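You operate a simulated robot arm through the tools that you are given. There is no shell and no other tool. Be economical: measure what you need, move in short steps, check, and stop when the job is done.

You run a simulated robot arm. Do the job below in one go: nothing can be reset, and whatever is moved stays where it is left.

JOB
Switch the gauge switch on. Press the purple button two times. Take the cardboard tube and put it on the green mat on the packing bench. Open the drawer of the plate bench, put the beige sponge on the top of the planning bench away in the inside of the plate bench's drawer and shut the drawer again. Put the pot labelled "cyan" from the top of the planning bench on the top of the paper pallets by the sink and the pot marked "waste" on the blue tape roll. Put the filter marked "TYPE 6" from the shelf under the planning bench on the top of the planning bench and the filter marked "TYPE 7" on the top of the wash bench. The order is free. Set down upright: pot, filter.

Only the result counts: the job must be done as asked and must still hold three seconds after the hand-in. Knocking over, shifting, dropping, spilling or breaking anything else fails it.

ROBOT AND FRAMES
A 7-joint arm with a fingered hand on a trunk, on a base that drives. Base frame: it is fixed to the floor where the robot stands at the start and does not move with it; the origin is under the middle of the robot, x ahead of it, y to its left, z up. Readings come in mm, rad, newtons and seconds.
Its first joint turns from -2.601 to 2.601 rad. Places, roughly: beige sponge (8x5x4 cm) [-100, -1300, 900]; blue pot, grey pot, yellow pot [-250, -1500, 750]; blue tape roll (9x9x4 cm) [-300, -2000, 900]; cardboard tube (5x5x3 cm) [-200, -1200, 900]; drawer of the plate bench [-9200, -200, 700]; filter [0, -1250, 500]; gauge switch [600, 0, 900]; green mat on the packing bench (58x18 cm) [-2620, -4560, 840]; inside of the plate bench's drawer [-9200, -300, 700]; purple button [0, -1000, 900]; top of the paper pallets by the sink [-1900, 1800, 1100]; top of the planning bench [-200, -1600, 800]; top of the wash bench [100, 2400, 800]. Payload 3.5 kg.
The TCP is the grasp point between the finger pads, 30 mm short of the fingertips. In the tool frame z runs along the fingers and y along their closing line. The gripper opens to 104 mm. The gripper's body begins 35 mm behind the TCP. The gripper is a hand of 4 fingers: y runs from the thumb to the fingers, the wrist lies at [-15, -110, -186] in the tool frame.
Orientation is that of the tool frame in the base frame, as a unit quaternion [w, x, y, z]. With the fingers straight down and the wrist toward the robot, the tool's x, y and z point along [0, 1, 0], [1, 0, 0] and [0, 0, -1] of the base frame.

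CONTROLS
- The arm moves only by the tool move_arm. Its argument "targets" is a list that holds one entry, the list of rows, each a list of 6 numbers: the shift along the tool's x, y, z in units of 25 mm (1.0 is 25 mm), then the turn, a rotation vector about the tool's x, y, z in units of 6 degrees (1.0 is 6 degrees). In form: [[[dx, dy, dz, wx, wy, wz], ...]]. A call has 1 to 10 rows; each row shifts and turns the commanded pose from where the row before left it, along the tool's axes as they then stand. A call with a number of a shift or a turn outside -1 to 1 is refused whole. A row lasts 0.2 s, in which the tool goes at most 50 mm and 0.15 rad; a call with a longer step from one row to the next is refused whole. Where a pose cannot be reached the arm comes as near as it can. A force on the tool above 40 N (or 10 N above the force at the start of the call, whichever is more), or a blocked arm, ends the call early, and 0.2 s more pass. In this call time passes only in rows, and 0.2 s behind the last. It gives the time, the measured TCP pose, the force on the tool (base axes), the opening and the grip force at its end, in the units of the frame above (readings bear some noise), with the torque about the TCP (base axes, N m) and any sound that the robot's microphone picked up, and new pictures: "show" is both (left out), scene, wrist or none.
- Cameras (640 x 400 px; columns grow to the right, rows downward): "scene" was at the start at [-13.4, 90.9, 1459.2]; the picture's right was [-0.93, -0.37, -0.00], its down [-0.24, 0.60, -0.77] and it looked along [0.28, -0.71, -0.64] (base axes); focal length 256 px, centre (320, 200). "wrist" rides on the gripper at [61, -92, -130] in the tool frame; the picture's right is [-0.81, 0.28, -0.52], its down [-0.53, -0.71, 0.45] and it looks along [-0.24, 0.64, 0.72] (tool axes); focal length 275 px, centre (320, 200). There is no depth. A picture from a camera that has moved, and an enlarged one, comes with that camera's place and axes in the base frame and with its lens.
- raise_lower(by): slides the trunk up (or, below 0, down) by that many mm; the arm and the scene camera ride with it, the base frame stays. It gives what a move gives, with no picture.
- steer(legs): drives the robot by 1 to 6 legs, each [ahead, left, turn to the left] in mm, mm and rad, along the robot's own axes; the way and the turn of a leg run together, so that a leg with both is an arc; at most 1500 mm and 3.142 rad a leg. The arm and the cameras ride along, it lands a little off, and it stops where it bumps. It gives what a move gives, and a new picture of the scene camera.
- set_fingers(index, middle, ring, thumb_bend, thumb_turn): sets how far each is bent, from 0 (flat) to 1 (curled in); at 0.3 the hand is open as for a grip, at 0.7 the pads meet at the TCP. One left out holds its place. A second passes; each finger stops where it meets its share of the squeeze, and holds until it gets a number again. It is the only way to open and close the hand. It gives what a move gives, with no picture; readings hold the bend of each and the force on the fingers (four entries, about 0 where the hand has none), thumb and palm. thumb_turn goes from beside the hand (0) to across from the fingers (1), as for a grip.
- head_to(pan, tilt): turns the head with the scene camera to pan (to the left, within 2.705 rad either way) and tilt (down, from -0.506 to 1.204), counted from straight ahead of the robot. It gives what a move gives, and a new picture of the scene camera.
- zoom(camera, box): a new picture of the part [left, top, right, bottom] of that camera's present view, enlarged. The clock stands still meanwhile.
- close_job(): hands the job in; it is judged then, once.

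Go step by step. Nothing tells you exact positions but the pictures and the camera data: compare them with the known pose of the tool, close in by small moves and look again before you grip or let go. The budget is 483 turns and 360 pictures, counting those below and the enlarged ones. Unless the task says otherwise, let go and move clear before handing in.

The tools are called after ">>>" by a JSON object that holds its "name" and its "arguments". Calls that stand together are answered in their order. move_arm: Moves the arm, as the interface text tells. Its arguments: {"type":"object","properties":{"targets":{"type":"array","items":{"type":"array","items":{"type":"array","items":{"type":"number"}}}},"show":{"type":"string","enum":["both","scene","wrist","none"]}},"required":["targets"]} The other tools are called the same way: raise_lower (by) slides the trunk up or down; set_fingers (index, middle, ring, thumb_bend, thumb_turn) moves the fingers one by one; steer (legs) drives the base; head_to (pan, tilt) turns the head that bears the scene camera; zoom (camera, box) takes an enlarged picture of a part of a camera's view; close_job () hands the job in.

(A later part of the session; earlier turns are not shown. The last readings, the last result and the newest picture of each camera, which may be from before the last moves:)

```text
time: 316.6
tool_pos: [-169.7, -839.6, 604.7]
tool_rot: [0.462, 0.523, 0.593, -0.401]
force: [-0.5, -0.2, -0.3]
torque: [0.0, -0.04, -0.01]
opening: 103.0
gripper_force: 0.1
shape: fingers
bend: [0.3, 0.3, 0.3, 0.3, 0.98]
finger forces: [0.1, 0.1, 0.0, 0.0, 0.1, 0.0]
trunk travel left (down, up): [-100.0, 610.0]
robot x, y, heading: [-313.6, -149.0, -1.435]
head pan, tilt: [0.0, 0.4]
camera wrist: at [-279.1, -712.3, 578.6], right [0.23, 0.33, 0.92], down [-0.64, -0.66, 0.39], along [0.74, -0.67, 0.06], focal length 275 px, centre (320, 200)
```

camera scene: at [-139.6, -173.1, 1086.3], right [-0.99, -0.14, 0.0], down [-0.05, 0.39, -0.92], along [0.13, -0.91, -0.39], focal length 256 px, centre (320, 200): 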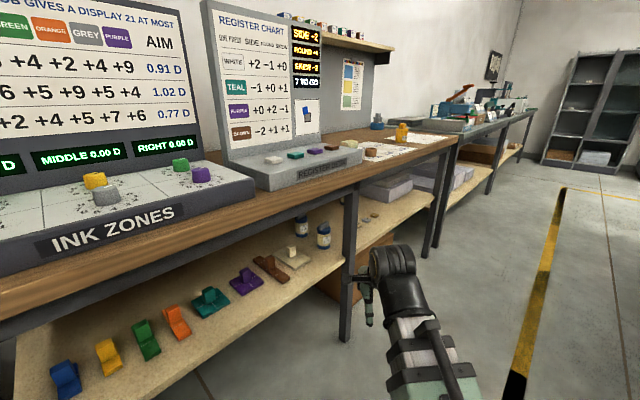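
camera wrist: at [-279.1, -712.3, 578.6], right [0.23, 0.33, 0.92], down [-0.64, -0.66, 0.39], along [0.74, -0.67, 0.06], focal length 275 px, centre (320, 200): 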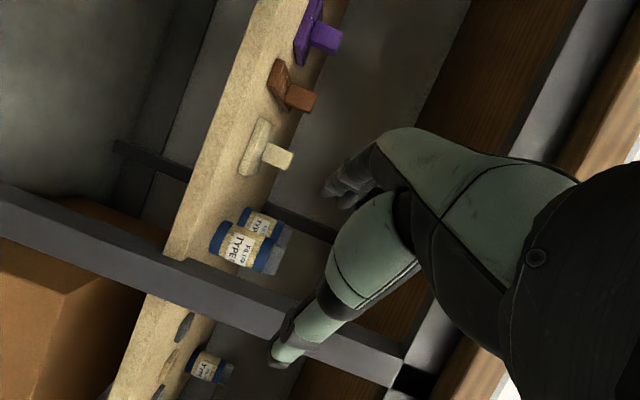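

Aligned in orientation. TYPE 6 is 108 mm left and 276 mm ahead; I'll shift the robot left and 150 mm ahead, passing between the leg and the white block.

>>> {"name": "set_fingers", "arguments": {"index": 0.37, "middle": 0.37, "ring": 0.37}}

>>> {"name": "steer", "arguments": {"legs": [[0, 108, 0], [150, 0, 0]]}}

>>> {"name": "zoom", "arguments": {"camera": "wrist", "box": [0, 0, 640, 400]}}

```text
time: 317.6
tool_pos: [-169.9, -840.6, 604.9]
tool_rot: [0.462, 0.524, 0.593, -0.4]
force: [-0.2, 0.2, 0.2]
torque: [0.04, 0.0, -0.03]
opening: 94.6
gripper_force: 0.0
shape: fingers
bend: [0.37, 0.37, 0.37, 0.3, 0.98]
finger forces: [0.0, 0.0, 0.0, 0.0, 0.0, 0.0]
trunk travel left (down, up): [-100.0, 610.0]
robot x, y, heading: [-316.9, -146.1, -1.432]
head pan, tilt: [0.0, 0.4]
```

```text
time: 319.8
tool_pos: [-40.2, -975.2, 604.5]
tool_rot: [0.463, 0.523, 0.595, -0.398]
force: [-0.1, 0.0, 0.5]
torque: [0.01, -0.03, -0.01]
opening: 94.5
gripper_force: 0.2
shape: fingers
bend: [0.37, 0.37, 0.37, 0.3, 0.98]
finger forces: [0.0, 0.0, 0.1, 0.0, 0.1, 0.0]
trunk travel left (down, up): [-100.0, 610.0]
robot x, y, heading: [-187.2, -283.2, -1.428]
head pan, tilt: [0.0, 0.4]
camera scene: at [-12.2, -307.7, 1086.3], right [-0.99, -0.14, 0.0], down [-0.06, 0.39, -0.92], along [0.13, -0.91, -0.39], focal length 256 px, centre (320, 200)
```

scene: 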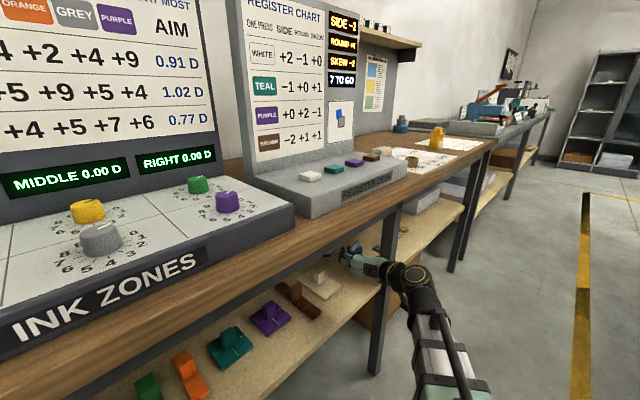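

```text
1.00 times, centred on (320, 200) of wrist (not enlarged: the box is as wide or as high as the picture)
camera zoom: at [-149.7, -847.3, 578.7], right [0.22, 0.33, 0.92], down [-0.63, -0.67, 0.39], along [0.74, -0.67, 0.06], focal length 275 px, centre (320, 200)
```

zoom: 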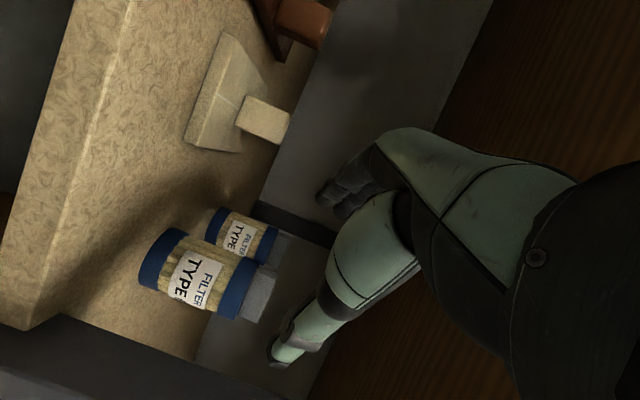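

TYPE 6 stands at about (-27, -1103), 128 mm ahead and 4 mm right. Lowering to mid-can height, then moving in halfway.

>>> {"name": "move_arm", "arguments": {"targets": [[[0.8, -0.045, 0.21, 0, 0, 0], [0.8, -0.045, 0.21, 0, 0, 0], [0.8, -0.045, 0.21, 0, 0, 0], [0.8, -0.045, 0.21, 0, 0, 0], [-0.2, 0, 0.8, 0, 0, 0], [-0.2, 0, 0.8, 0, 0, 0], [-0.2, 0, 0.8, 0, 0, 0]]], "show": "wrist"}}

```text
time: 321.4
tool_pos: [-34.0, -1035.8, 520.4]
tool_rot: [0.463, 0.523, 0.594, -0.4]
force: [-1.1, 0.5, -0.4]
torque: [0.02, -0.01, 0.02]
opening: 94.5
gripper_force: 0.0
shape: fingers
bend: [0.37, 0.37, 0.37, 0.3, 0.98]
finger forces: [0.1, 0.0, 0.0, 0.1, 0.0, 0.0]
trunk travel left (down, up): [-100.0, 610.0]
robot x, y, heading: [-187.4, -280.3, -1.43]
head pan, tilt: [0.0, 0.4]
camera wrist: at [-144.1, -907.9, 494.4], right [0.22, 0.33, 0.92], down [-0.63, -0.67, 0.39], along [0.74, -0.67, 0.06], focal length 275 px, centre (320, 200)
```

wrist: 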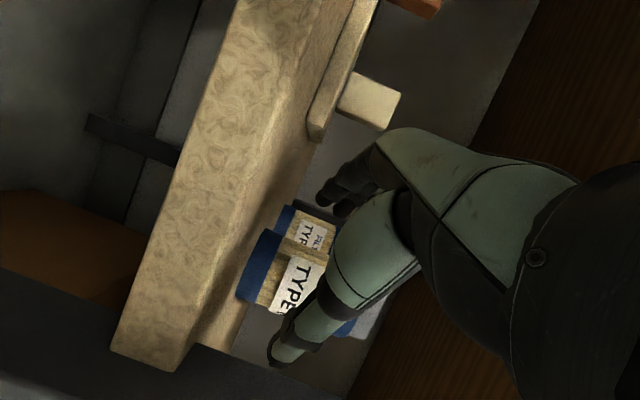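

The projection matches. Moving in the last 59 mm.

>>> {"name": "move_arm", "arguments": {"targets": [[[-0.2, -0.03, 0.78, 0, 0, 0], [-0.2, -0.03, 0.78, 0, 0, 0], [-0.2, 0, 0.78, 0, 0, 0]]], "show": "wrist"}}

```text
time: 322.2
tool_pos: [-28.8, -1096.9, 522.6]
tool_rot: [0.462, 0.524, 0.595, -0.398]
force: [0.1, -0.3, 0.4]
torque: [-0.04, 0.02, -0.02]
opening: 94.5
gripper_force: 0.0
shape: fingers
bend: [0.37, 0.37, 0.37, 0.3, 0.98]
finger forces: [0.0, 0.0, 0.0, 0.0, 0.0, 0.0]
trunk travel left (down, up): [-100.0, 610.0]
robot x, y, heading: [-188.4, -282.1, -1.424]
head pan, tilt: [0.0, 0.4]
camera wrist: at [-138.6, -969.3, 497.1], right [0.22, 0.33, 0.92], down [-0.63, -0.67, 0.39], along [0.74, -0.67, 0.06], focal length 275 px, centre (320, 200)
```

wrist: 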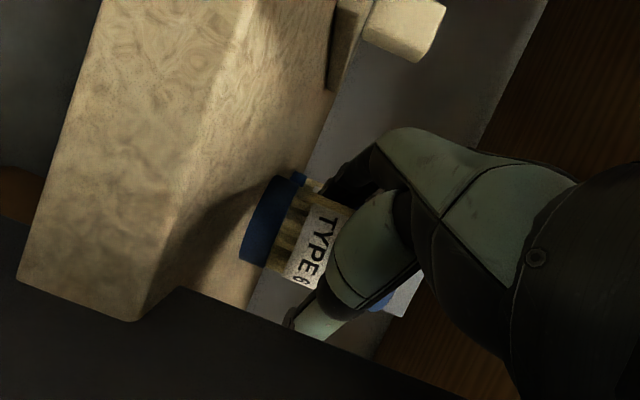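

TYPE 6 is between the fingers. Closing and tightening.

>>> {"name": "set_fingers", "arguments": {"index": 0.55, "middle": 0.55, "ring": 0.55, "thumb_bend": 0.52}}

>>> {"name": "set_fingers", "arguments": {"index": 0.65, "middle": 0.65, "ring": 0.65, "thumb_bend": 0.62}}

>>> {"name": "zoom", "arguments": {"camera": "wrist", "box": [220, 130, 440, 268]}}

```text
time: 323.2
tool_pos: [-29.6, -1097.0, 523.3]
tool_rot: [0.463, 0.523, 0.594, -0.399]
force: [-0.5, -0.8, 0.8]
torque: [0.02, -0.05, 0.0]
opening: 49.3
gripper_force: 3.0
shape: fingers
bend: [0.53, 0.55, 0.55, 0.5, 1.0]
finger forces: [2.3, 0.1, 0.1, 0.1, 2.7, 0.0]
trunk travel left (down, up): [-100.0, 610.0]
robot x, y, heading: [-185.5, -283.3, -1.429]
head pan, tilt: [0.0, 0.4]
```

```text
time: 324.2
tool_pos: [-29.5, -1096.0, 523.4]
tool_rot: [0.463, 0.523, 0.594, -0.399]
force: [0.8, -0.5, 1.9]
torque: [0.0, 0.0, 0.0]
opening: 45.6
gripper_force: 15.8
shape: fingers
bend: [0.56, 0.61, 0.6, 0.52, 1.0]
finger forces: [8.2, 3.6, 4.1, 0.0, 15.5, 0.1]
trunk travel left (down, up): [-100.0, 610.0]
robot x, y, heading: [-186.2, -282.2, -1.427]
head pan, tilt: [0.0, 0.4]
```

```text
2.90 times, centred on (330, 199) of wrist
camera zoom: at [-138.6, -969.0, 497.2], right [0.22, 0.33, 0.92], down [-0.63, -0.67, 0.39], along [0.74, -0.67, 0.06], focal length 798 px, centre (291, 203)
```

zoom: 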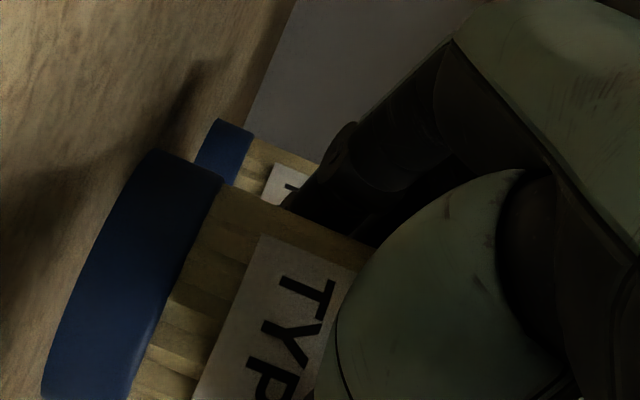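

Gripped at 16 N. Lifting 25 mm with the trunk and backing straight out.

>>> {"name": "raise_lower", "arguments": {"by": 25}}

>>> {"name": "steer", "arguments": {"legs": [[-330, 0, 0]]}}

>>> {"name": "raise_lower", "arguments": {"by": 350}}

>>> {"name": "zoom", "arguments": {"camera": "wrist", "box": [0, 0, 640, 400]}}

```text
time: 324.9
tool_pos: [-28.6, -1096.7, 547.7]
tool_rot: [0.461, 0.524, 0.595, -0.399]
force: [-0.1, 0.2, -0.7]
torque: [0.01, -0.01, 0.01]
opening: 45.7
gripper_force: 15.5
shape: fingers
bend: [0.56, 0.61, 0.6, 0.52, 1.0]
finger forces: [8.1, 3.4, 3.7, 0.0, 15.8, 0.1]
trunk travel left (down, up): [-125.0, 585.0]
robot x, y, heading: [-189.7, -284.9, -1.428]
head pan, tilt: [0.0, 0.4]
```

```text
time: 327.1
tool_pos: [-75.1, -761.4, 547.7]
tool_rot: [0.463, 0.523, 0.595, -0.398]
force: [0.5, -0.2, -0.8]
torque: [-0.01, 0.02, -0.03]
opening: 45.9
gripper_force: 15.4
shape: fingers
bend: [0.56, 0.61, 0.6, 0.52, 1.0]
finger forces: [8.1, 3.2, 3.7, 0.0, 15.8, 0.0]
trunk travel left (down, up): [-125.0, 585.0]
robot x, y, heading: [-236.0, 51.2, -1.426]
head pan, tilt: [0.0, 0.4]
camera scene: at [-61.1, 27.6, 1111.3], right [-0.99, -0.15, 0.0], down [-0.06, 0.39, -0.92], along [0.14, -0.91, -0.39], focal length 256 px, centre (320, 200)
```

scene: 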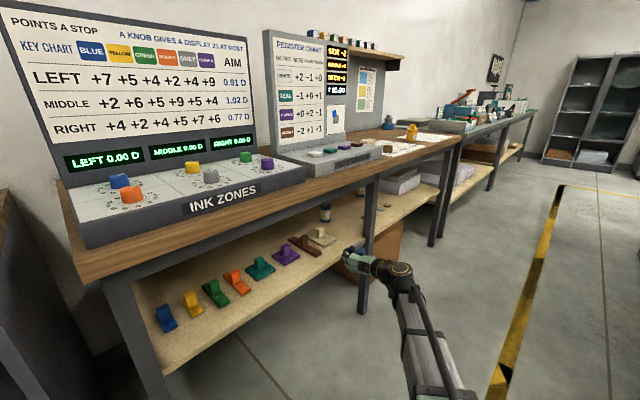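

```text
time: 330.6
tool_pos: [-75.5, -761.4, 897.5]
tool_rot: [0.464, 0.522, 0.595, -0.398]
force: [-0.9, 1.1, -1.4]
torque: [0.0, 0.0, -0.01]
opening: 45.6
gripper_force: 15.7
shape: fingers
bend: [0.56, 0.61, 0.6, 0.52, 1.0]
finger forces: [8.1, 3.4, 3.7, 0.0, 15.9, 0.0]
trunk travel left (down, up): [-475.0, 235.0]
robot x, y, heading: [-239.3, 49.1, -1.426]
head pan, tilt: [0.0, 0.4]
```

```text
1.00 times, centred on (320, 200) of wrist (not enlarged: the box is as wide or as high as the picture)
camera zoom: at [-185.1, -634.1, 872.0], right [0.22, 0.33, 0.92], down [-0.63, -0.67, 0.39], along [0.74, -0.67, 0.06], focal length 275 px, centre (320, 200)
```

zoom: 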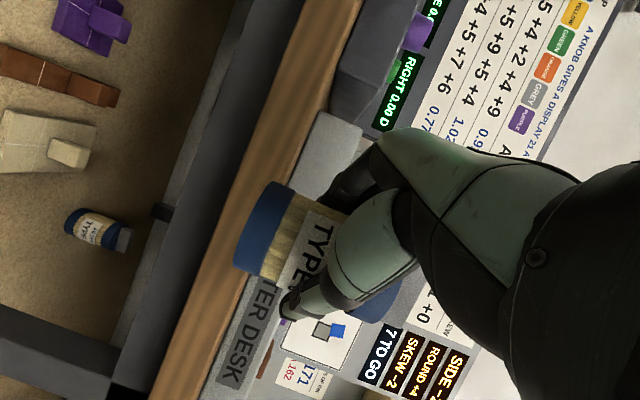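

TYPE 6 is out and firmly held. I'll raise it, retract the arm, back away, turn to face the bench, and drive to the free spot where the grey pot stood.

>>> {"name": "raise_lower", "arguments": {"by": 170}}

>>> {"name": "move_arm", "arguments": {"targets": [[[0.25, 0, -0.95, 0, 0, 0], [0.25, 0, -0.95, 0, 0, 0], [0.25, 0, -0.95, 0, 0, 0], [0.25, 0, -0.95, 0, 0, 0], [0.25, 0, -0.95, 0, 0, 0], [0.25, 0, -0.95, 0, 0, 0], [0.25, 0, -0.95, 0, 0, 0]]], "show": "none"}}

>>> {"name": "steer", "arguments": {"legs": [[-180, -150, 0], [0, 0, 0.756], [290, 0, 0], [0, -1127, 0]]}}

```text
time: 332.5
tool_pos: [-74.9, -760.2, 1068.1]
tool_rot: [0.462, 0.523, 0.596, -0.397]
force: [0.3, -0.3, -1.6]
torque: [-0.01, 0.03, 0.01]
opening: 45.5
gripper_force: 15.4
shape: fingers
bend: [0.56, 0.61, 0.6, 0.52, 1.0]
finger forces: [8.1, 3.3, 3.7, 0.0, 15.8, 0.0]
trunk travel left (down, up): [-645.0, 65.0]
robot x, y, heading: [-236.3, 49.7, -1.423]
head pan, tilt: [0.0, 0.4]
```

```text
time: 334.1
tool_pos: [-99.9, -590.1, 1069.5]
tool_rot: [0.463, 0.523, 0.595, -0.398]
force: [0.6, 0.0, -2.0]
torque: [-0.02, -0.01, 0.0]
opening: 45.6
gripper_force: 15.5
shape: fingers
bend: [0.56, 0.61, 0.6, 0.52, 1.0]
finger forces: [8.1, 3.3, 3.6, 0.0, 15.8, 0.0]
trunk travel left (down, up): [-645.0, 65.0]
robot x, y, heading: [-239.2, 47.8, -1.427]
head pan, tilt: [0.0, 0.4]
```

```text
time: 344.9
tool_pos: [-327.7, -1244.7, 1069.5]
tool_rot: [0.58, 0.254, 0.75, -0.189]
force: [0.3, 0.1, -0.4]
torque: [0.03, 0.01, -0.03]
opening: 45.8
gripper_force: 16.0
shape: fingers
bend: [0.56, 0.61, 0.6, 0.52, 1.0]
finger forces: [8.2, 3.4, 3.6, 0.1, 15.7, 0.0]
trunk travel left (down, up): [-645.0, 65.0]
robot x, y, heading: [-873.1, -888.5, -0.634]
head pan, tilt: [0.0, 0.4]
camera scene: at [-737.6, -780.5, 1631.3], right [-0.59, -0.8, 0.0], down [-0.31, 0.23, -0.92], along [0.74, -0.55, -0.39], focal length 256 px, centre (320, 200)
```

scene: 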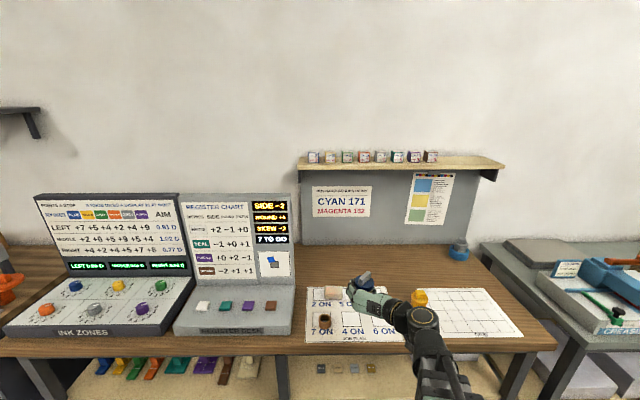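

TYPE 6 is above the bench front. I'll aim for bare wood at about (-112, -1462), clear of the sponge and the yellow pot.

>>> {"name": "steer", "arguments": {"legs": [[130, -44, 0]]}}

>>> {"name": "move_arm", "arguments": {"targets": [[[-0.25, 0, 0.96, 0, 0, 0], [-0.25, 0, 0.96, 0, 0, 0], [-0.25, 0, 0.96, 0, 0, 0], [-0.25, 0, 0.96, 0, 0, 0], [-0.25, 0, 0.96, 0, 0, 0], [-0.25, 0, 0.96, 0, 0, 0], [-0.25, 0, 0.96, 0, 0, 0]]], "show": "none"}}

>>> {"name": "head_to", "arguments": {"pan": -0.2, "tilt": 0.75}}

```text
time: 346.2
tool_pos: [-246.1, -1358.5, 1067.7]
tool_rot: [0.58, 0.254, 0.751, -0.189]
force: [0.0, 0.8, -1.1]
torque: [0.05, -0.02, 0.03]
opening: 45.5
gripper_force: 15.3
shape: fingers
bend: [0.56, 0.61, 0.6, 0.52, 1.0]
finger forces: [8.1, 3.4, 3.6, 0.0, 15.5, 0.0]
trunk travel left (down, up): [-645.0, 65.0]
robot x, y, heading: [-795.6, -1002.8, -0.634]
head pan, tilt: [0.0, 0.4]
camera scene: at [-656.2, -896.1, 1631.3], right [-0.59, -0.8, 0.0], down [-0.31, 0.23, -0.92], along [0.74, -0.55, -0.39], focal length 256 px, centre (320, 200)
```

scene: 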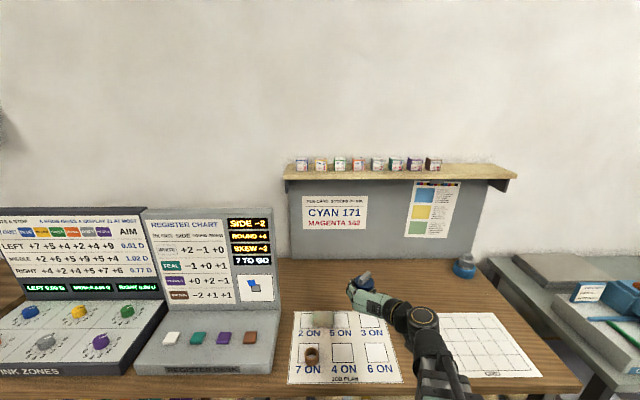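

```text
time: 347.9
tool_pos: [-105.0, -1463.4, 1066.7]
tool_rot: [0.58, 0.253, 0.751, -0.189]
force: [0.4, 0.4, -0.7]
torque: [0.01, 0.01, 0.01]
opening: 45.7
gripper_force: 15.6
shape: fingers
bend: [0.56, 0.61, 0.6, 0.52, 1.0]
finger forces: [8.1, 3.4, 3.6, 0.1, 15.6, 0.1]
trunk travel left (down, up): [-645.0, 65.0]
robot x, y, heading: [-796.4, -1004.7, -0.636]
head pan, tilt: [0.0, 0.4]
```

```text
time: 348.7
tool_pos: [-105.1, -1464.4, 1067.5]
tool_rot: [0.58, 0.254, 0.751, -0.189]
force: [0.6, -0.3, -1.1]
torque: [-0.02, -0.03, -0.01]
opening: 45.7
gripper_force: 15.2
shape: fingers
bend: [0.56, 0.61, 0.6, 0.52, 1.0]
finger forces: [8.2, 3.4, 3.6, 0.1, 15.5, 0.0]
trunk travel left (down, up): [-645.0, 65.0]
robot x, y, heading: [-801.9, -1002.0, -0.633]
head pan, tilt: [-0.201, 0.75]
camera scene: at [-675.8, -901.6, 1600.3], right [-0.74, -0.67, 0.0], down [-0.46, 0.51, -0.73], along [0.49, -0.54, -0.68], focal length 256 px, centre (320, 200)
```

scene: 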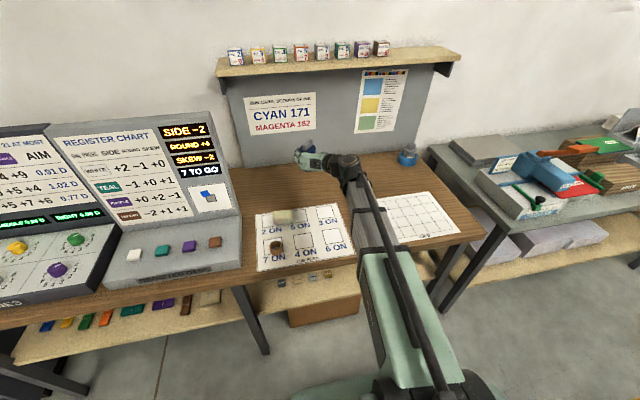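

In position. Lowering with the trunk in decreasing steps.

>>> {"name": "raise_lower", "arguments": {"by": -150}}

>>> {"name": "raise_lower", "arguments": {"by": -10}}

>>> {"name": "raise_lower", "arguments": {"by": -6}}

>>> {"name": "zoom", "arguments": {"camera": "scene", "box": [260, 130, 420, 230]}}

```text
time: 350.4
tool_pos: [-106.4, -1463.8, 917.9]
tool_rot: [0.58, 0.254, 0.751, -0.188]
force: [0.3, -0.3, -1.7]
torque: [0.01, 0.05, 0.03]
opening: 45.6
gripper_force: 15.1
shape: fingers
bend: [0.56, 0.61, 0.6, 0.52, 1.0]
finger forces: [8.1, 3.4, 3.7, 0.1, 15.5, 0.0]
trunk travel left (down, up): [-495.0, 215.0]
robot x, y, heading: [-798.1, -1007.8, -0.632]
head pan, tilt: [-0.201, 0.75]
```

```text
time: 351.0
tool_pos: [-105.7, -1463.8, 906.9]
tool_rot: [0.58, 0.254, 0.75, -0.189]
force: [-0.1, -0.4, -1.4]
torque: [-0.02, 0.03, 0.0]
opening: 45.5
gripper_force: 15.1
shape: fingers
bend: [0.56, 0.61, 0.6, 0.52, 1.0]
finger forces: [8.2, 3.4, 3.6, 0.0, 15.5, 0.1]
trunk travel left (down, up): [-485.0, 225.0]
robot x, y, heading: [-798.7, -1001.6, -0.635]
head pan, tilt: [-0.201, 0.75]
```

```text
time: 351.6
tool_pos: [-105.7, -1463.4, 901.5]
tool_rot: [0.58, 0.253, 0.751, -0.189]
force: [-0.4, -0.3, -0.5]
torque: [0.03, 0.02, 0.02]
opening: 45.7
gripper_force: 15.6
shape: fingers
bend: [0.56, 0.61, 0.6, 0.52, 1.0]
finger forces: [8.1, 3.3, 3.6, 0.0, 15.6, 0.1]
trunk travel left (down, up): [-479.0, 231.0]
robot x, y, heading: [-798.8, -1003.3, -0.634]
head pan, tilt: [-0.201, 0.75]
```

```text
4.00 times, centred on (340, 180) of scene
camera zoom: at [-675.9, -901.6, 1434.2], right [-0.74, -0.67, 0.0], down [-0.46, 0.51, -0.73], along [0.49, -0.54, -0.68], focal length 1024 px, centre (240, 280)
```

zoom: 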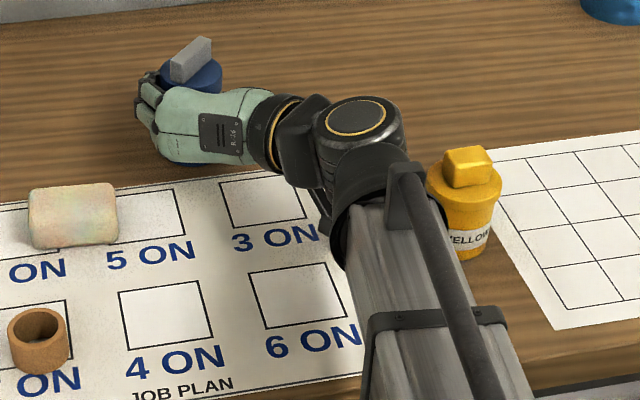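

Close to the yellow pot but clear. Continuing down in small steps.

>>> {"name": "raise_lower", "arguments": {"by": -5}}

>>> {"name": "raise_lower", "arguments": {"by": -4}}

>>> {"name": "raise_lower", "arguments": {"by": -3}}

```text
time: 352.1
tool_pos: [-105.5, -1463.1, 898.8]
tool_rot: [0.581, 0.253, 0.75, -0.189]
force: [2.0, -0.1, 5.8]
torque: [-0.03, 0.01, -0.01]
opening: 45.5
gripper_force: 16.1
shape: fingers
bend: [0.56, 0.61, 0.6, 0.52, 1.0]
finger forces: [7.9, 3.9, 4.7, 0.0, 15.9, 0.0]
trunk travel left (down, up): [-474.0, 236.0]
robot x, y, heading: [-798.6, -1005.4, -0.632]
head pan, tilt: [-0.201, 0.75]
```

```text
time: 352.6
tool_pos: [-105.9, -1463.7, 893.5]
tool_rot: [0.582, 0.254, 0.749, -0.19]
force: [3.8, -1.6, 17.3]
torque: [-0.01, -0.14, -0.06]
opening: 45.7
gripper_force: 16.8
shape: fingers
bend: [0.56, 0.61, 0.6, 0.52, 1.0]
finger forces: [8.9, 4.7, 3.9, 0.0, 15.6, 0.0]
trunk travel left (down, up): [-470.0, 240.0]
robot x, y, heading: [-795.0, -1002.9, -0.635]
head pan, tilt: [-0.201, 0.75]
```

```text
time: 353.1
tool_pos: [-105.9, -1462.9, 891.2]
tool_rot: [0.581, 0.255, 0.749, -0.19]
force: [4.2, -2.6, 22.9]
torque: [-0.08, -0.21, -0.09]
opening: 46.5
gripper_force: 16.7
shape: fingers
bend: [0.56, 0.61, 0.61, 0.52, 1.0]
finger forces: [9.5, 5.3, 4.0, 0.0, 15.5, 0.0]
trunk travel left (down, up): [-467.0, 243.0]
robot x, y, heading: [-796.6, -1004.4, -0.634]
head pan, tilt: [-0.201, 0.75]
```

It's standing on the bench. Relieving the pressure by 6 mm, then opening gradually.

>>> {"name": "raise_lower", "arguments": {"by": 6}}

>>> {"name": "set_fingers", "arguments": {"index": 0.5, "middle": 0.52, "ring": 0.52, "thumb_bend": 0.47}}

>>> {"name": "set_fingers", "arguments": {"index": 0.35, "middle": 0.35, "ring": 0.35, "thumb_bend": 0.3}}

>>> {"name": "move_arm", "arguments": {"targets": [[[0.15, 0, -0.6, 0, 0, 0], [0.25, 0, -0.96, 0, 0, 0], [0.25, 0, -0.96, 0, 0, 0], [0.25, 0, -0.96, 0, 0, 0], [0.25, 0, -0.96, 0, 0, 0], [0.1, 0, -0.96, 0, 0, 0], [0, 0, -0.96, 0, 0, 0]]], "show": "scene"}}

```text
time: 353.7
tool_pos: [-105.5, -1463.0, 892.2]
tool_rot: [0.58, 0.253, 0.751, -0.19]
force: [-1.9, -1.0, 2.7]
torque: [-0.06, 0.08, -0.03]
opening: 46.6
gripper_force: 15.5
shape: fingers
bend: [0.56, 0.61, 0.61, 0.52, 1.0]
finger forces: [8.5, 3.6, 3.1, 0.0, 15.9, 0.1]
trunk travel left (down, up): [-473.0, 237.0]
robot x, y, heading: [-797.3, -999.0, -0.636]
head pan, tilt: [-0.201, 0.75]
```

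```text
time: 354.7
tool_pos: [-104.5, -1463.1, 895.4]
tool_rot: [0.58, 0.254, 0.75, -0.189]
force: [1.1, -0.3, 0.0]
torque: [-0.03, -0.03, -0.01]
opening: 55.9
gripper_force: 0.1
shape: fingers
bend: [0.5, 0.52, 0.52, 0.47, 1.0]
finger forces: [0.0, 0.1, 0.0, 0.0, 0.0, 0.0]
trunk travel left (down, up): [-473.0, 237.0]
robot x, y, heading: [-796.7, -1004.8, -0.638]
head pan, tilt: [-0.201, 0.75]
```

```text
time: 355.7
tool_pos: [-105.7, -1464.2, 894.7]
tool_rot: [0.58, 0.254, 0.75, -0.189]
force: [0.3, -0.1, 0.1]
torque: [-0.01, -0.02, -0.01]
opening: 96.7
gripper_force: 0.0
shape: fingers
bend: [0.35, 0.35, 0.35, 0.3, 0.98]
finger forces: [0.0, 0.0, 0.1, 0.0, 0.0, 0.0]
trunk travel left (down, up): [-473.0, 237.0]
robot x, y, heading: [-799.4, -1006.3, -0.636]
head pan, tilt: [-0.201, 0.75]
```

```text
time: 357.3
tool_pos: [-234.2, -1362.7, 904.1]
tool_rot: [0.58, 0.254, 0.751, -0.19]
force: [-0.2, 0.4, -0.1]
torque: [0.0, 0.01, 0.02]
opening: 96.6
gripper_force: 0.0
shape: fingers
bend: [0.35, 0.35, 0.35, 0.3, 0.98]
finger forces: [0.0, 0.0, 0.0, 0.0, 0.1, 0.0]
trunk travel left (down, up): [-473.0, 237.0]
robot x, y, heading: [-795.2, -1001.5, -0.635]
head pan, tilt: [-0.201, 0.75]
camera scene: at [-676.0, -901.6, 1428.2], right [-0.74, -0.67, 0.0], down [-0.46, 0.51, -0.73], along [0.49, -0.54, -0.68], focal length 256 px, centre (320, 200)
```

scene: 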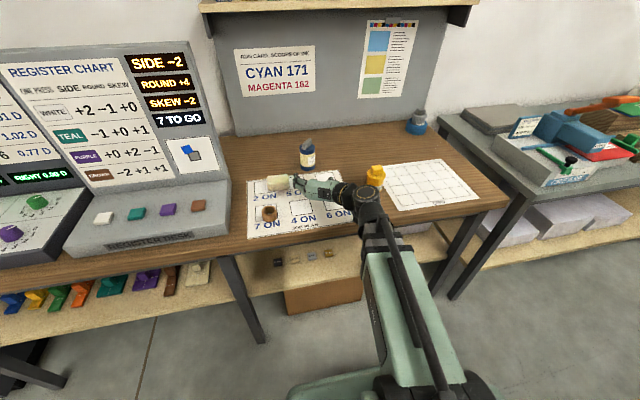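

TYPE 6 stands upright on the bench. Next the cardboard tube at about (-192, -1200): raise, turn the hand to point down, and line up.

>>> {"name": "raise_lower", "arguments": {"by": 120}}

>>> {"name": "move_arm", "arguments": {"targets": [[[0, 0, 0, 0, 1, 0], [0, 0, 0, 0, 1, 0], [0, 0, 0, 0, 1, 0], [0, 0, 0, 0, 1, 0], [0, 0, 0, 0, 1, 0], [0, 0, 0, 0, 1, 0], [0, 0, 0, 0, 1, 0], [0, 0, 0, 0, 1, 0], [0, 0, 0, 0, 1, 0], [0, 0, 0, 0, 1, 0]]], "show": "none"}}

>>> {"name": "move_arm", "arguments": {"targets": [[[0, 0, 0, 0, 1, 0], [0, 0, 0, 0, 1, 0], [0, 0, 0, 0, 0.5, 0]]], "show": "none"}}

>>> {"name": "steer", "arguments": {"legs": [[-50, 154, -0.03]]}}

>>> {"name": "zoom", "arguments": {"camera": "wrist", "box": [0, 0, 640, 400]}}

```text
time: 358.8
tool_pos: [-235.7, -1362.9, 1025.3]
tool_rot: [0.58, 0.254, 0.75, -0.189]
force: [0.0, -0.7, 0.8]
torque: [-0.01, 0.0, -0.04]
opening: 96.3
gripper_force: 0.1
shape: fingers
bend: [0.35, 0.35, 0.35, 0.3, 0.98]
finger forces: [0.1, 0.0, 0.0, 0.1, 0.0, 0.0]
trunk travel left (down, up): [-593.0, 117.0]
robot x, y, heading: [-796.7, -1004.7, -0.632]
head pan, tilt: [-0.201, 0.75]
```

```text
time: 361.0
tool_pos: [-233.8, -1362.6, 1024.4]
tool_rot: [0.126, 0.316, 0.94, -0.037]
force: [0.3, -0.5, 0.4]
torque: [0.03, -0.01, -0.01]
opening: 96.7
gripper_force: 0.0
shape: fingers
bend: [0.35, 0.35, 0.35, 0.3, 0.98]
finger forces: [0.0, 0.1, 0.1, 0.1, 0.0, 0.0]
trunk travel left (down, up): [-593.0, 117.0]
robot x, y, heading: [-796.0, -1004.7, -0.63]
head pan, tilt: [-0.201, 0.75]
```

```text
time: 361.8
tool_pos: [-235.0, -1362.8, 1026.3]
tool_rot: [0.003, 0.316, 0.949, 0.004]
force: [-0.4, 0.6, -0.1]
torque: [-0.02, 0.02, 0.0]
opening: 96.7
gripper_force: 0.2
shape: fingers
bend: [0.35, 0.35, 0.35, 0.3, 0.98]
finger forces: [0.1, 0.0, 0.0, 0.0, 0.0, 0.0]
trunk travel left (down, up): [-593.0, 117.0]
robot x, y, heading: [-792.5, -1001.0, -0.636]
head pan, tilt: [-0.201, 0.75]
```

```text
time: 363.2
tool_pos: [-193.3, -1230.5, 1024.2]
tool_rot: [0.003, 0.332, 0.943, 0.003]
force: [0.6, 0.2, -0.7]
torque: [-0.03, -0.01, 0.02]
opening: 96.3
gripper_force: 0.0
shape: fingers
bend: [0.35, 0.35, 0.35, 0.3, 0.98]
finger forces: [0.0, 0.0, 0.1, 0.0, 0.0, 0.1]
trunk travel left (down, up): [-593.0, 117.0]
robot x, y, heading: [-740.8, -849.7, -0.665]
head pan, tilt: [-0.201, 0.75]
camera scene: at [-619.0, -754.5, 1548.1], right [-0.76, -0.65, 0.0], down [-0.44, 0.52, -0.73], along [0.47, -0.56, -0.68], focal length 256 px, centre (320, 200)
```

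scene: 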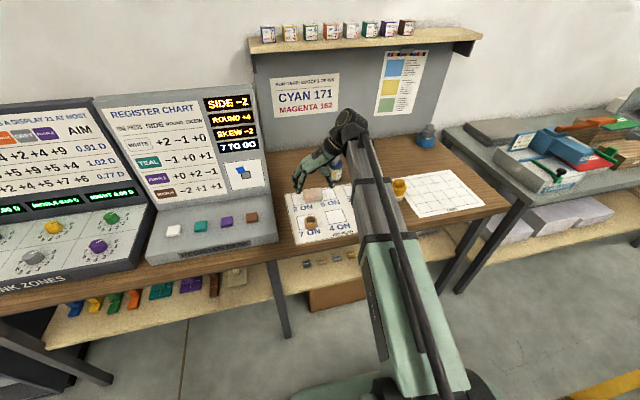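

```text
1.00 times, centred on (320, 200) of wrist (not enlarged: the box is as wide or as high as the picture)
camera zoom: at [-299.2, -1264.2, 1155.6], right [0.8, -0.3, 0.52], down [-0.03, -0.89, -0.46], along [0.6, 0.35, -0.72], focal length 275 px, centre (320, 200)
```

zoom: 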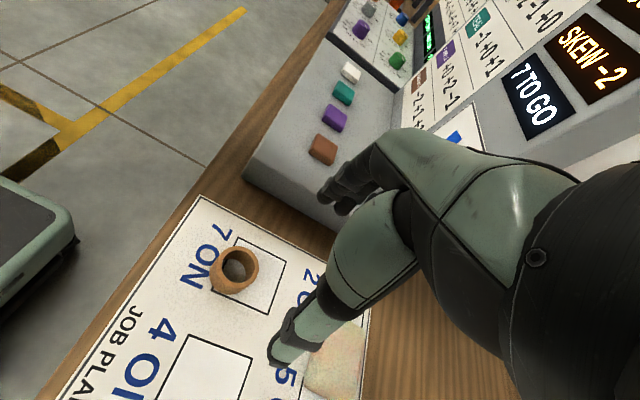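

The tube is at about (-198, -1200). Moving above it and down to grasp height.

>>> {"name": "move_arm", "arguments": {"targets": [[[0.91, 0.83, 0, 0, 0, 0], [0, 0, 1, 0, 0, 0], [0, 0, 1, 0, 0, 0], [0, 0, 1, 0, 0, 0]]], "show": "wrist"}}

```text
time: 364.2
tool_pos: [-198.0, -1195.8, 952.5]
tool_rot: [0.004, 0.332, 0.943, 0.004]
force: [0.3, 0.2, 0.5]
torque: [0.0, -0.03, -0.01]
opening: 96.7
gripper_force: 0.0
shape: fingers
bend: [0.35, 0.35, 0.35, 0.3, 0.98]
finger forces: [0.0, 0.0, 0.1, 0.1, 0.1, 0.1]
trunk travel left (down, up): [-593.0, 117.0]
robot x, y, heading: [-743.1, -854.7, -0.672]
head pan, tilt: [-0.201, 0.75]
camera wrist: at [-303.2, -1230.8, 1082.5], right [0.8, -0.3, 0.52], down [-0.03, -0.89, -0.46], along [0.6, 0.35, -0.72], focal length 275 px, centre (320, 200)
```

wrist: 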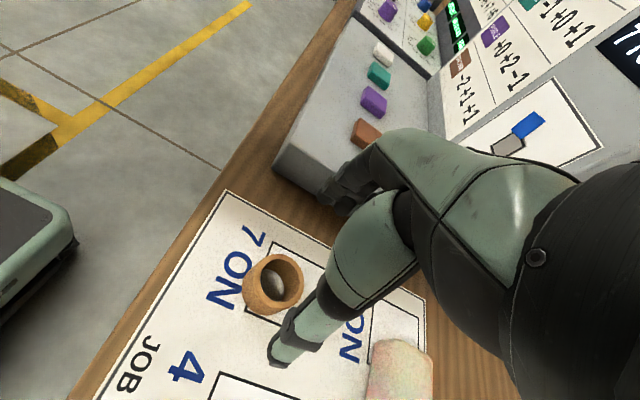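

Aligned within 5 mm. Small correction, down 68 mm, and grip.

>>> {"name": "move_arm", "arguments": {"targets": [[[-0.1, -0.13, 0.9, 0, 0, 0], [0, 0, 0.9, 0, 0, 0], [0, 0, 0.9, 0, 0, 0]]], "show": "none"}}

>>> {"name": "set_fingers", "arguments": {"index": 0.62, "middle": 0.62, "ring": 0.62, "thumb_bend": 0.58}}

>>> {"name": "move_arm", "arguments": {"targets": [[[0, 0, -0.6, 0, 0, 0], [0, 0, -1, 0, 0, 0], [0, 0, -1, 0, 0, 0], [0, 0, -1, 0, 0, 0], [0, 0, -1, 0, 0, 0]]], "show": "wrist"}}

```text
time: 365.0
tool_pos: [-195.6, -1202.0, 882.9]
tool_rot: [0.003, 0.332, 0.943, 0.003]
force: [-0.2, 0.3, 0.4]
torque: [-0.02, 0.0, 0.0]
opening: 96.6
gripper_force: 0.1
shape: fingers
bend: [0.35, 0.35, 0.35, 0.3, 0.98]
finger forces: [0.1, 0.0, 0.0, 0.0, 0.0, 0.1]
trunk travel left (down, up): [-593.0, 117.0]
robot x, y, heading: [-746.1, -853.2, -0.666]
head pan, tilt: [-0.201, 0.75]
```

```text
time: 366.0
tool_pos: [-195.8, -1201.4, 882.9]
tool_rot: [0.004, 0.332, 0.943, 0.004]
force: [0.9, 2.9, 8.4]
torque: [0.16, -0.14, 0.0]
opening: 39.3
gripper_force: 7.3
shape: fingers
bend: [0.57, 0.6, 0.62, 0.53, 1.0]
finger forces: [3.6, 6.7, 0.1, 0.0, 4.0, 0.0]
trunk travel left (down, up): [-593.0, 117.0]
robot x, y, heading: [-742.3, -855.8, -0.669]
head pan, tilt: [-0.201, 0.75]
```

```text
time: 367.2
tool_pos: [-197.7, -1204.6, 998.8]
tool_rot: [0.003, 0.331, 0.944, 0.003]
force: [-0.1, 0.4, 0.3]
torque: [0.01, 0.04, -0.03]
opening: 39.0
gripper_force: 4.1
shape: fingers
bend: [0.57, 0.6, 0.62, 0.53, 1.0]
finger forces: [3.1, 1.2, 0.0, 0.0, 4.4, 0.0]
trunk travel left (down, up): [-593.0, 117.0]
robot x, y, heading: [-744.9, -852.9, -0.663]
head pan, tilt: [-0.201, 0.75]
camera wrist: at [-303.1, -1238.6, 1128.7], right [0.8, -0.3, 0.52], down [-0.03, -0.89, -0.46], along [0.6, 0.35, -0.72], focal length 275 px, centre (320, 200)
```

wrist: 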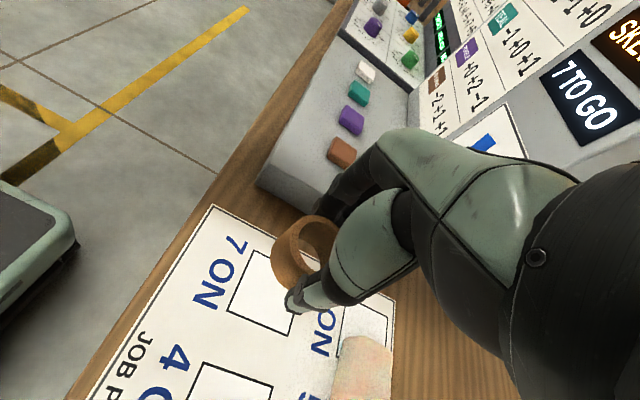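

Tube held. I'll firm the grip slightly, back off, and drive right along the aisle toward the packing bench.

>>> {"name": "set_fingers", "arguments": {"index": 0.6, "middle": 0.64, "ring": 0.68, "thumb_bend": 0.57}}

>>> {"name": "steer", "arguments": {"legs": [[-150, 0, 0], [0, -1500, 0], [0, -800, 0]]}}

>>> {"name": "head_to", "arguments": {"pan": -0.9, "tilt": 0.35}}

```text
time: 368.2
tool_pos: [-196.0, -1205.5, 997.5]
tool_rot: [0.003, 0.332, 0.943, 0.005]
force: [-0.1, -0.3, 0.8]
torque: [-0.02, 0.0, -0.02]
opening: 39.9
gripper_force: 4.0
shape: fingers
bend: [0.57, 0.61, 0.68, 0.52, 1.0]
finger forces: [1.8, 1.9, 0.0, 0.0, 4.0, 0.1]
trunk travel left (down, up): [-593.0, 117.0]
robot x, y, heading: [-746.6, -853.8, -0.668]
head pan, tilt: [-0.201, 0.75]
```

```text
time: 376.6
tool_pos: [-1267.9, -2288.7, 998.5]
tool_rot: [0.004, 0.354, 0.935, 0.003]
force: [-0.3, 0.0, -0.2]
torque: [-0.03, 0.02, -0.04]
opening: 40.2
gripper_force: 3.6
shape: fingers
bend: [0.57, 0.62, 0.68, 0.52, 1.0]
finger forces: [1.7, 2.0, 0.0, 0.0, 4.0, 0.0]
trunk travel left (down, up): [-593.0, 117.0]
robot x, y, heading: [-1797.9, -1909.2, -0.712]
head pan, tilt: [-0.201, 0.75]
stopped in leg 2: the robot was blocked; the commanded pose is now the measured one
camera scene: at [-1670.0, -1819.8, 1548.2], right [-0.79, -0.61, 0.0], down [-0.42, 0.54, -0.73], along [0.45, -0.58, -0.68], focal length 256 px, centre (320, 200)
```

scene: 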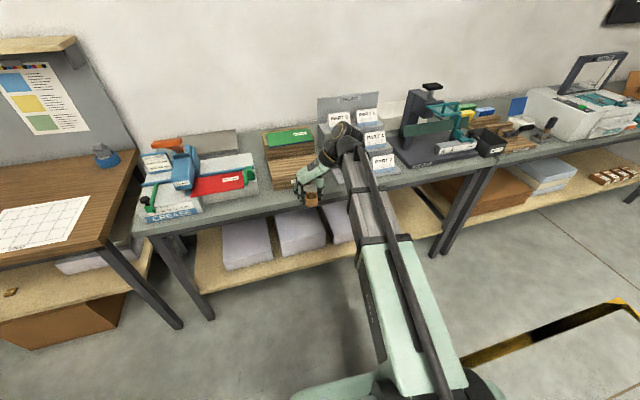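

```text
time: 377.6
tool_pos: [-1270.6, -2288.0, 997.3]
tool_rot: [0.003, 0.354, 0.935, 0.004]
force: [0.4, -0.5, -0.6]
torque: [-0.01, 0.03, 0.0]
opening: 40.1
gripper_force: 3.6
shape: fingers
bend: [0.57, 0.62, 0.68, 0.52, 1.0]
finger forces: [1.7, 2.0, 0.0, 0.1, 3.9, 0.0]
trunk travel left (down, up): [-593.0, 117.0]
robot x, y, heading: [-1798.8, -1911.8, -0.72]
head pan, tilt: [-0.901, 0.351]
camera scene: at [-1724.7, -1847.3, 1583.8], right [-1.0, 0.04, 0.0], down [0.01, 0.34, -0.94], along [-0.04, -0.94, -0.34], focal length 256 px, centre (320, 200)
```

scene: 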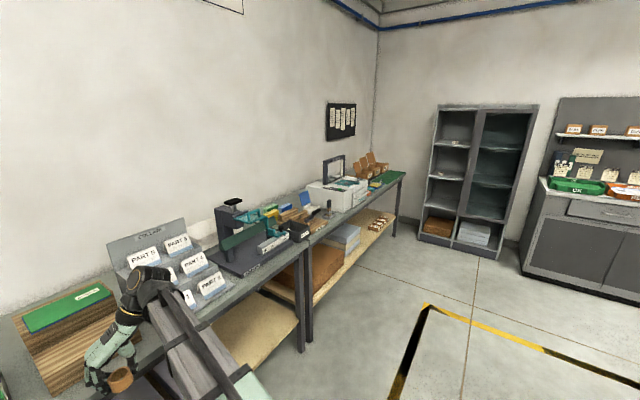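

The robot's rear was blocked. I'll retract the arm 75 mm, move ahead, straighten the heading and continue.

>>> {"name": "move_arm", "arguments": {"targets": [[[1, 0, -0.4, 0, 0, 0], [1, 0, -0.4, 0, 0, 0], [1, 0, -0.4, 0, 0, 0]]], "show": "none"}}

>>> {"name": "steer", "arguments": {"legs": [[90, 0, 0.06], [0, -1500, 0.02]]}}

```text
time: 378.4
tool_pos: [-1326.9, -2236.9, 1029.3]
tool_rot: [0.004, 0.355, 0.935, 0.003]
force: [-0.1, 0.4, -0.6]
torque: [0.0, -0.02, -0.03]
opening: 40.2
gripper_force: 3.9
shape: fingers
bend: [0.57, 0.62, 0.68, 0.52, 1.0]
finger forces: [1.7, 2.0, 0.1, 0.1, 3.9, 0.0]
trunk travel left (down, up): [-593.0, 117.0]
robot x, y, heading: [-1795.0, -1911.3, -0.713]
head pan, tilt: [-0.901, 0.351]
```

```text
time: 386.6
tool_pos: [-2163.7, -3457.4, 1027.9]
tool_rot: [0.002, 0.333, 0.943, 0.004]
force: [0.1, -0.3, -1.4]
torque: [0.03, 0.05, 0.04]
opening: 39.9
gripper_force: 3.9
shape: fingers
bend: [0.57, 0.62, 0.68, 0.52, 1.0]
finger forces: [1.7, 2.0, 0.1, 0.0, 3.8, 0.1]
trunk travel left (down, up): [-593.0, 117.0]
robot x, y, heading: [-2648.1, -3154.4, -0.672]
head pan, tilt: [-0.901, 0.351]
camera scene: at [-2580.1, -3085.8, 1583.8], right [-1.0, 0.0, 0.0], down [0.0, 0.34, -0.94], along [0.0, -0.94, -0.34], focal length 256 px, centre (320, 200)
```

scene: 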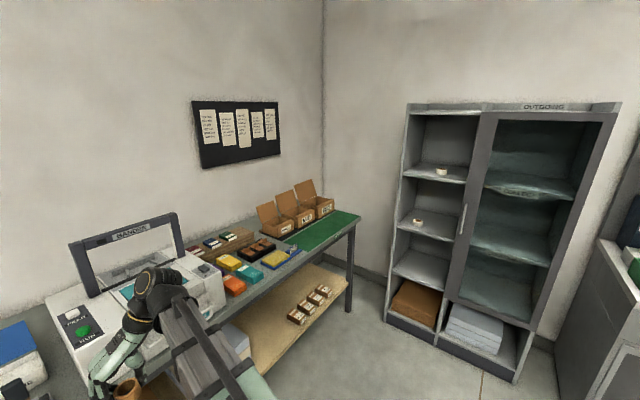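

The green mat at the far end of the bench runs along it. Driving right 1000 mm and ahead 130 mm.

>>> {"name": "steer", "arguments": {"legs": [[0, -1000, 0], [130, 0, 0]]}}

>>> {"name": "head_to", "arguments": {"pan": -0.1, "tilt": 0.7}}

```text
time: 392.7
tool_pos: [-2689.2, -4333.0, 1027.9]
tool_rot: [0.004, 0.335, 0.942, 0.003]
force: [-0.1, 0.6, -1.1]
torque: [0.03, 0.03, -0.03]
opening: 39.9
gripper_force: 4.4
shape: fingers
bend: [0.57, 0.62, 0.68, 0.52, 1.0]
finger forces: [1.7, 2.0, 0.0, 0.0, 3.8, 0.1]
trunk travel left (down, up): [-593.0, 117.0]
robot x, y, heading: [-3175.7, -4024.5, -0.676]
head pan, tilt: [-0.901, 0.351]
camera scene: at [-3103.6, -3956.8, 1583.8], right [-1.0, 0.01, 0.0], down [0.0, 0.34, -0.94], along [-0.01, -0.94, -0.34], focal length 256 px, centre (320, 200)
```

scene: 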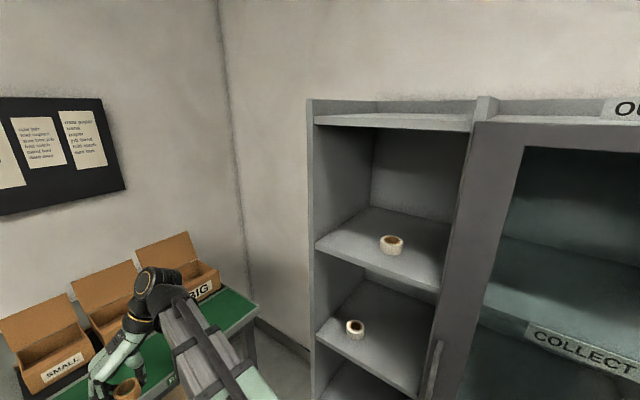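

```text
time: 393.8
tool_pos: [-2690.5, -4330.6, 1028.5]
tool_rot: [0.004, 0.335, 0.942, 0.004]
force: [-0.6, 0.1, -0.5]
torque: [-0.05, 0.0, 0.01]
opening: 40.1
gripper_force: 3.8
shape: fingers
bend: [0.57, 0.62, 0.68, 0.52, 1.0]
finger forces: [1.7, 2.0, 0.0, 0.1, 3.8, 0.0]
trunk travel left (down, up): [-593.0, 117.0]
robot x, y, heading: [-3175.0, -4026.4, -0.674]
head pan, tilt: [-0.099, 0.7]
camera scene: at [-3043.2, -3922.6, 1552.5], right [-0.7, -0.71, 0.0], down [-0.46, 0.45, -0.77], along [0.55, -0.54, -0.64], focal length 256 px, centre (320, 200)
```

scene: 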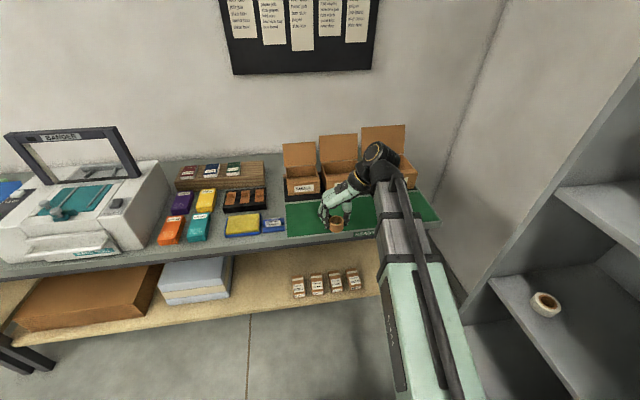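

The mat spans d 690 to 860, and the tube is over its line. Extending 185 mm forward and lowering.

>>> {"name": "move_arm", "arguments": {"targets": [[[-0.95, 0, 0, 0, 0, 0], [-0.95, 0, 0, 0, 0, 0], [-0.95, 0, 0, 0, 0, 0], [-0.95, 0, 0, 0, 0, 0], [-0.95, 0, 0, 0, 0, 0], [-0.95, 0, 0, 0, 0, 0], [-0.95, 0, 0, 0, 0, 0], [-0.75, 0, 0.4, 0, 0, 0]]], "show": "none"}}

>>> {"name": "move_arm", "arguments": {"targets": [[[0, 0, 1, 0, 0, 0], [0, 0, 1, 0, 0, 0], [0, 0, 1, 0, 0, 0], [0, 0, 1, 0, 0, 0], [0, 0, 0.4, 0, 0, 0]]], "show": "both"}}

```text
time: 395.6
tool_pos: [-2547.7, -4447.2, 1019.1]
tool_rot: [0.003, 0.335, 0.942, 0.003]
force: [0.7, 1.0, -0.6]
torque: [0.0, -0.02, 0.02]
opening: 39.6
gripper_force: 3.8
shape: fingers
bend: [0.57, 0.62, 0.68, 0.52, 1.0]
finger forces: [1.8, 2.0, 0.1, 0.0, 3.8, 0.1]
trunk travel left (down, up): [-593.0, 117.0]
robot x, y, heading: [-3175.0, -4022.8, -0.677]
head pan, tilt: [-0.099, 0.7]
```

```text
time: 396.8
tool_pos: [-2545.7, -4447.7, 909.2]
tool_rot: [0.004, 0.335, 0.942, 0.004]
force: [0.0, 0.4, -0.5]
torque: [-0.02, 0.0, 0.01]
opening: 39.9
gripper_force: 3.5
shape: fingers
bend: [0.57, 0.62, 0.68, 0.52, 1.0]
finger forces: [1.7, 2.1, 0.0, 0.1, 3.8, 0.1]
trunk travel left (down, up): [-593.0, 117.0]
robot x, y, heading: [-3178.8, -4023.5, -0.677]
head pan, tilt: [-0.099, 0.7]
camera scene: at [-3043.1, -3922.7, 1552.5], right [-0.7, -0.71, 0.0], down [-0.46, 0.45, -0.76], along [0.55, -0.54, -0.64], focal length 256 px, centre (320, 200)
camera wrist: at [-2653.6, -4481.3, 1040.2], right [0.8, -0.3, 0.52], down [-0.03, -0.89, -0.46], along [0.6, 0.35, -0.72], focal length 275 px, centre (320, 200)
```

scene: 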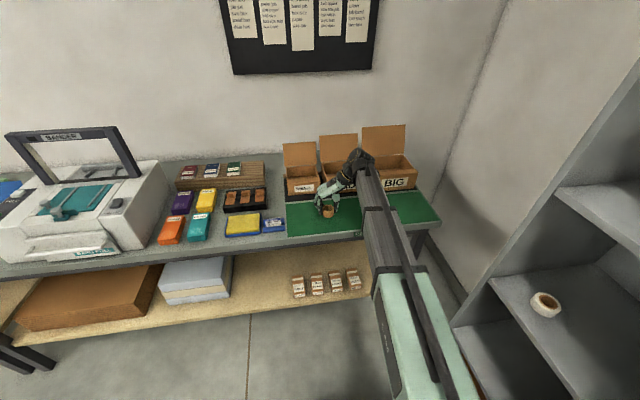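
wrist: 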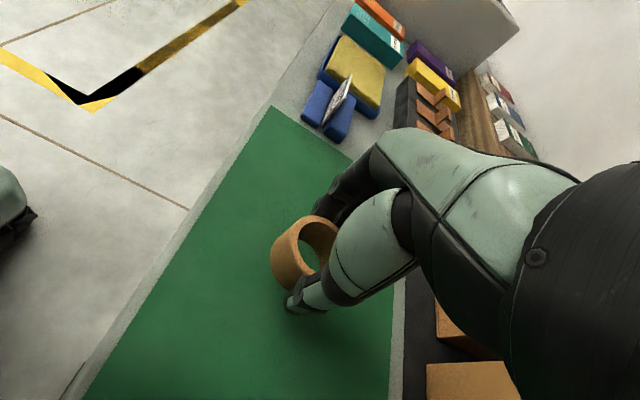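

Over the middle of the mat. Lowering the last bit in small steps and releasing.

>>> {"name": "move_arm", "arguments": {"targets": [[[0, 0, 0.3, 0, 0, 0], [0, 0, 0.24, 0, 0, 0], [0, 0, 0.16, 0, 0, 0], [0, 0, 0.12, 0, 0, 0]]], "show": "none"}}

>>> {"name": "set_fingers", "arguments": {"index": 0.35, "middle": 0.35, "ring": 0.35, "thumb_bend": 0.35}}

>>> {"name": "move_arm", "arguments": {"targets": [[[0, 0, -1, 0, 0, 0], [0, 0, -1, 0, 0, 0], [0, 0, -1, 0, 0, 0], [0, 0, -1, 0, 0, 0], [0, 0, -1, 0, 0, 0]]], "show": "wrist"}}

```text
time: 397.8
tool_pos: [-2546.9, -4447.2, 889.4]
tool_rot: [0.005, 0.336, 0.942, 0.003]
force: [0.5, -0.1, -0.1]
torque: [0.0, 0.02, 0.02]
opening: 40.0
gripper_force: 3.5
shape: fingers
bend: [0.57, 0.62, 0.68, 0.52, 1.0]
finger forces: [1.7, 2.0, 0.0, 0.0, 3.8, 0.0]
trunk travel left (down, up): [-593.0, 117.0]
robot x, y, heading: [-3172.9, -4022.9, -0.674]
head pan, tilt: [-0.099, 0.7]
```

```text
time: 398.8
tool_pos: [-2547.3, -4446.4, 888.6]
tool_rot: [0.003, 0.335, 0.942, 0.003]
force: [0.7, -0.8, 0.3]
torque: [0.03, 0.0, -0.02]
opening: 90.1
gripper_force: 0.1
shape: fingers
bend: [0.35, 0.35, 0.35, 0.35, 0.98]
finger forces: [0.1, 0.0, 0.0, 0.0, 0.0, 0.1]
trunk travel left (down, up): [-593.0, 117.0]
robot x, y, heading: [-3175.0, -4021.4, -0.672]
head pan, tilt: [-0.099, 0.7]
```

```text
time: 400.0
tool_pos: [-2544.2, -4444.9, 1011.6]
tool_rot: [0.003, 0.336, 0.942, 0.004]
force: [-0.1, -0.5, -0.5]
torque: [0.0, -0.02, -0.02]
opening: 90.3
gripper_force: 0.0
shape: fingers
bend: [0.35, 0.35, 0.35, 0.35, 0.98]
finger forces: [0.1, 0.1, 0.0, 0.1, 0.0, 0.1]
trunk travel left (down, up): [-593.0, 117.0]
robot x, y, heading: [-3173.5, -4022.5, -0.677]
head pan, tilt: [-0.099, 0.7]
camera wrist: at [-2650.3, -4479.3, 1142.1], right [0.8, -0.3, 0.52], down [-0.03, -0.89, -0.46], along [0.6, 0.35, -0.72], focal length 275 px, centre (320, 200)
```

wrist: 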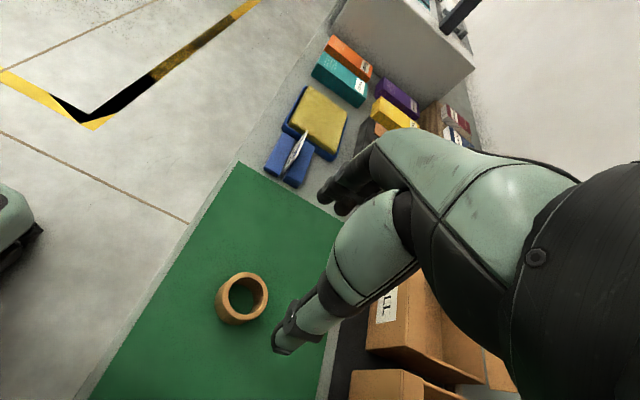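

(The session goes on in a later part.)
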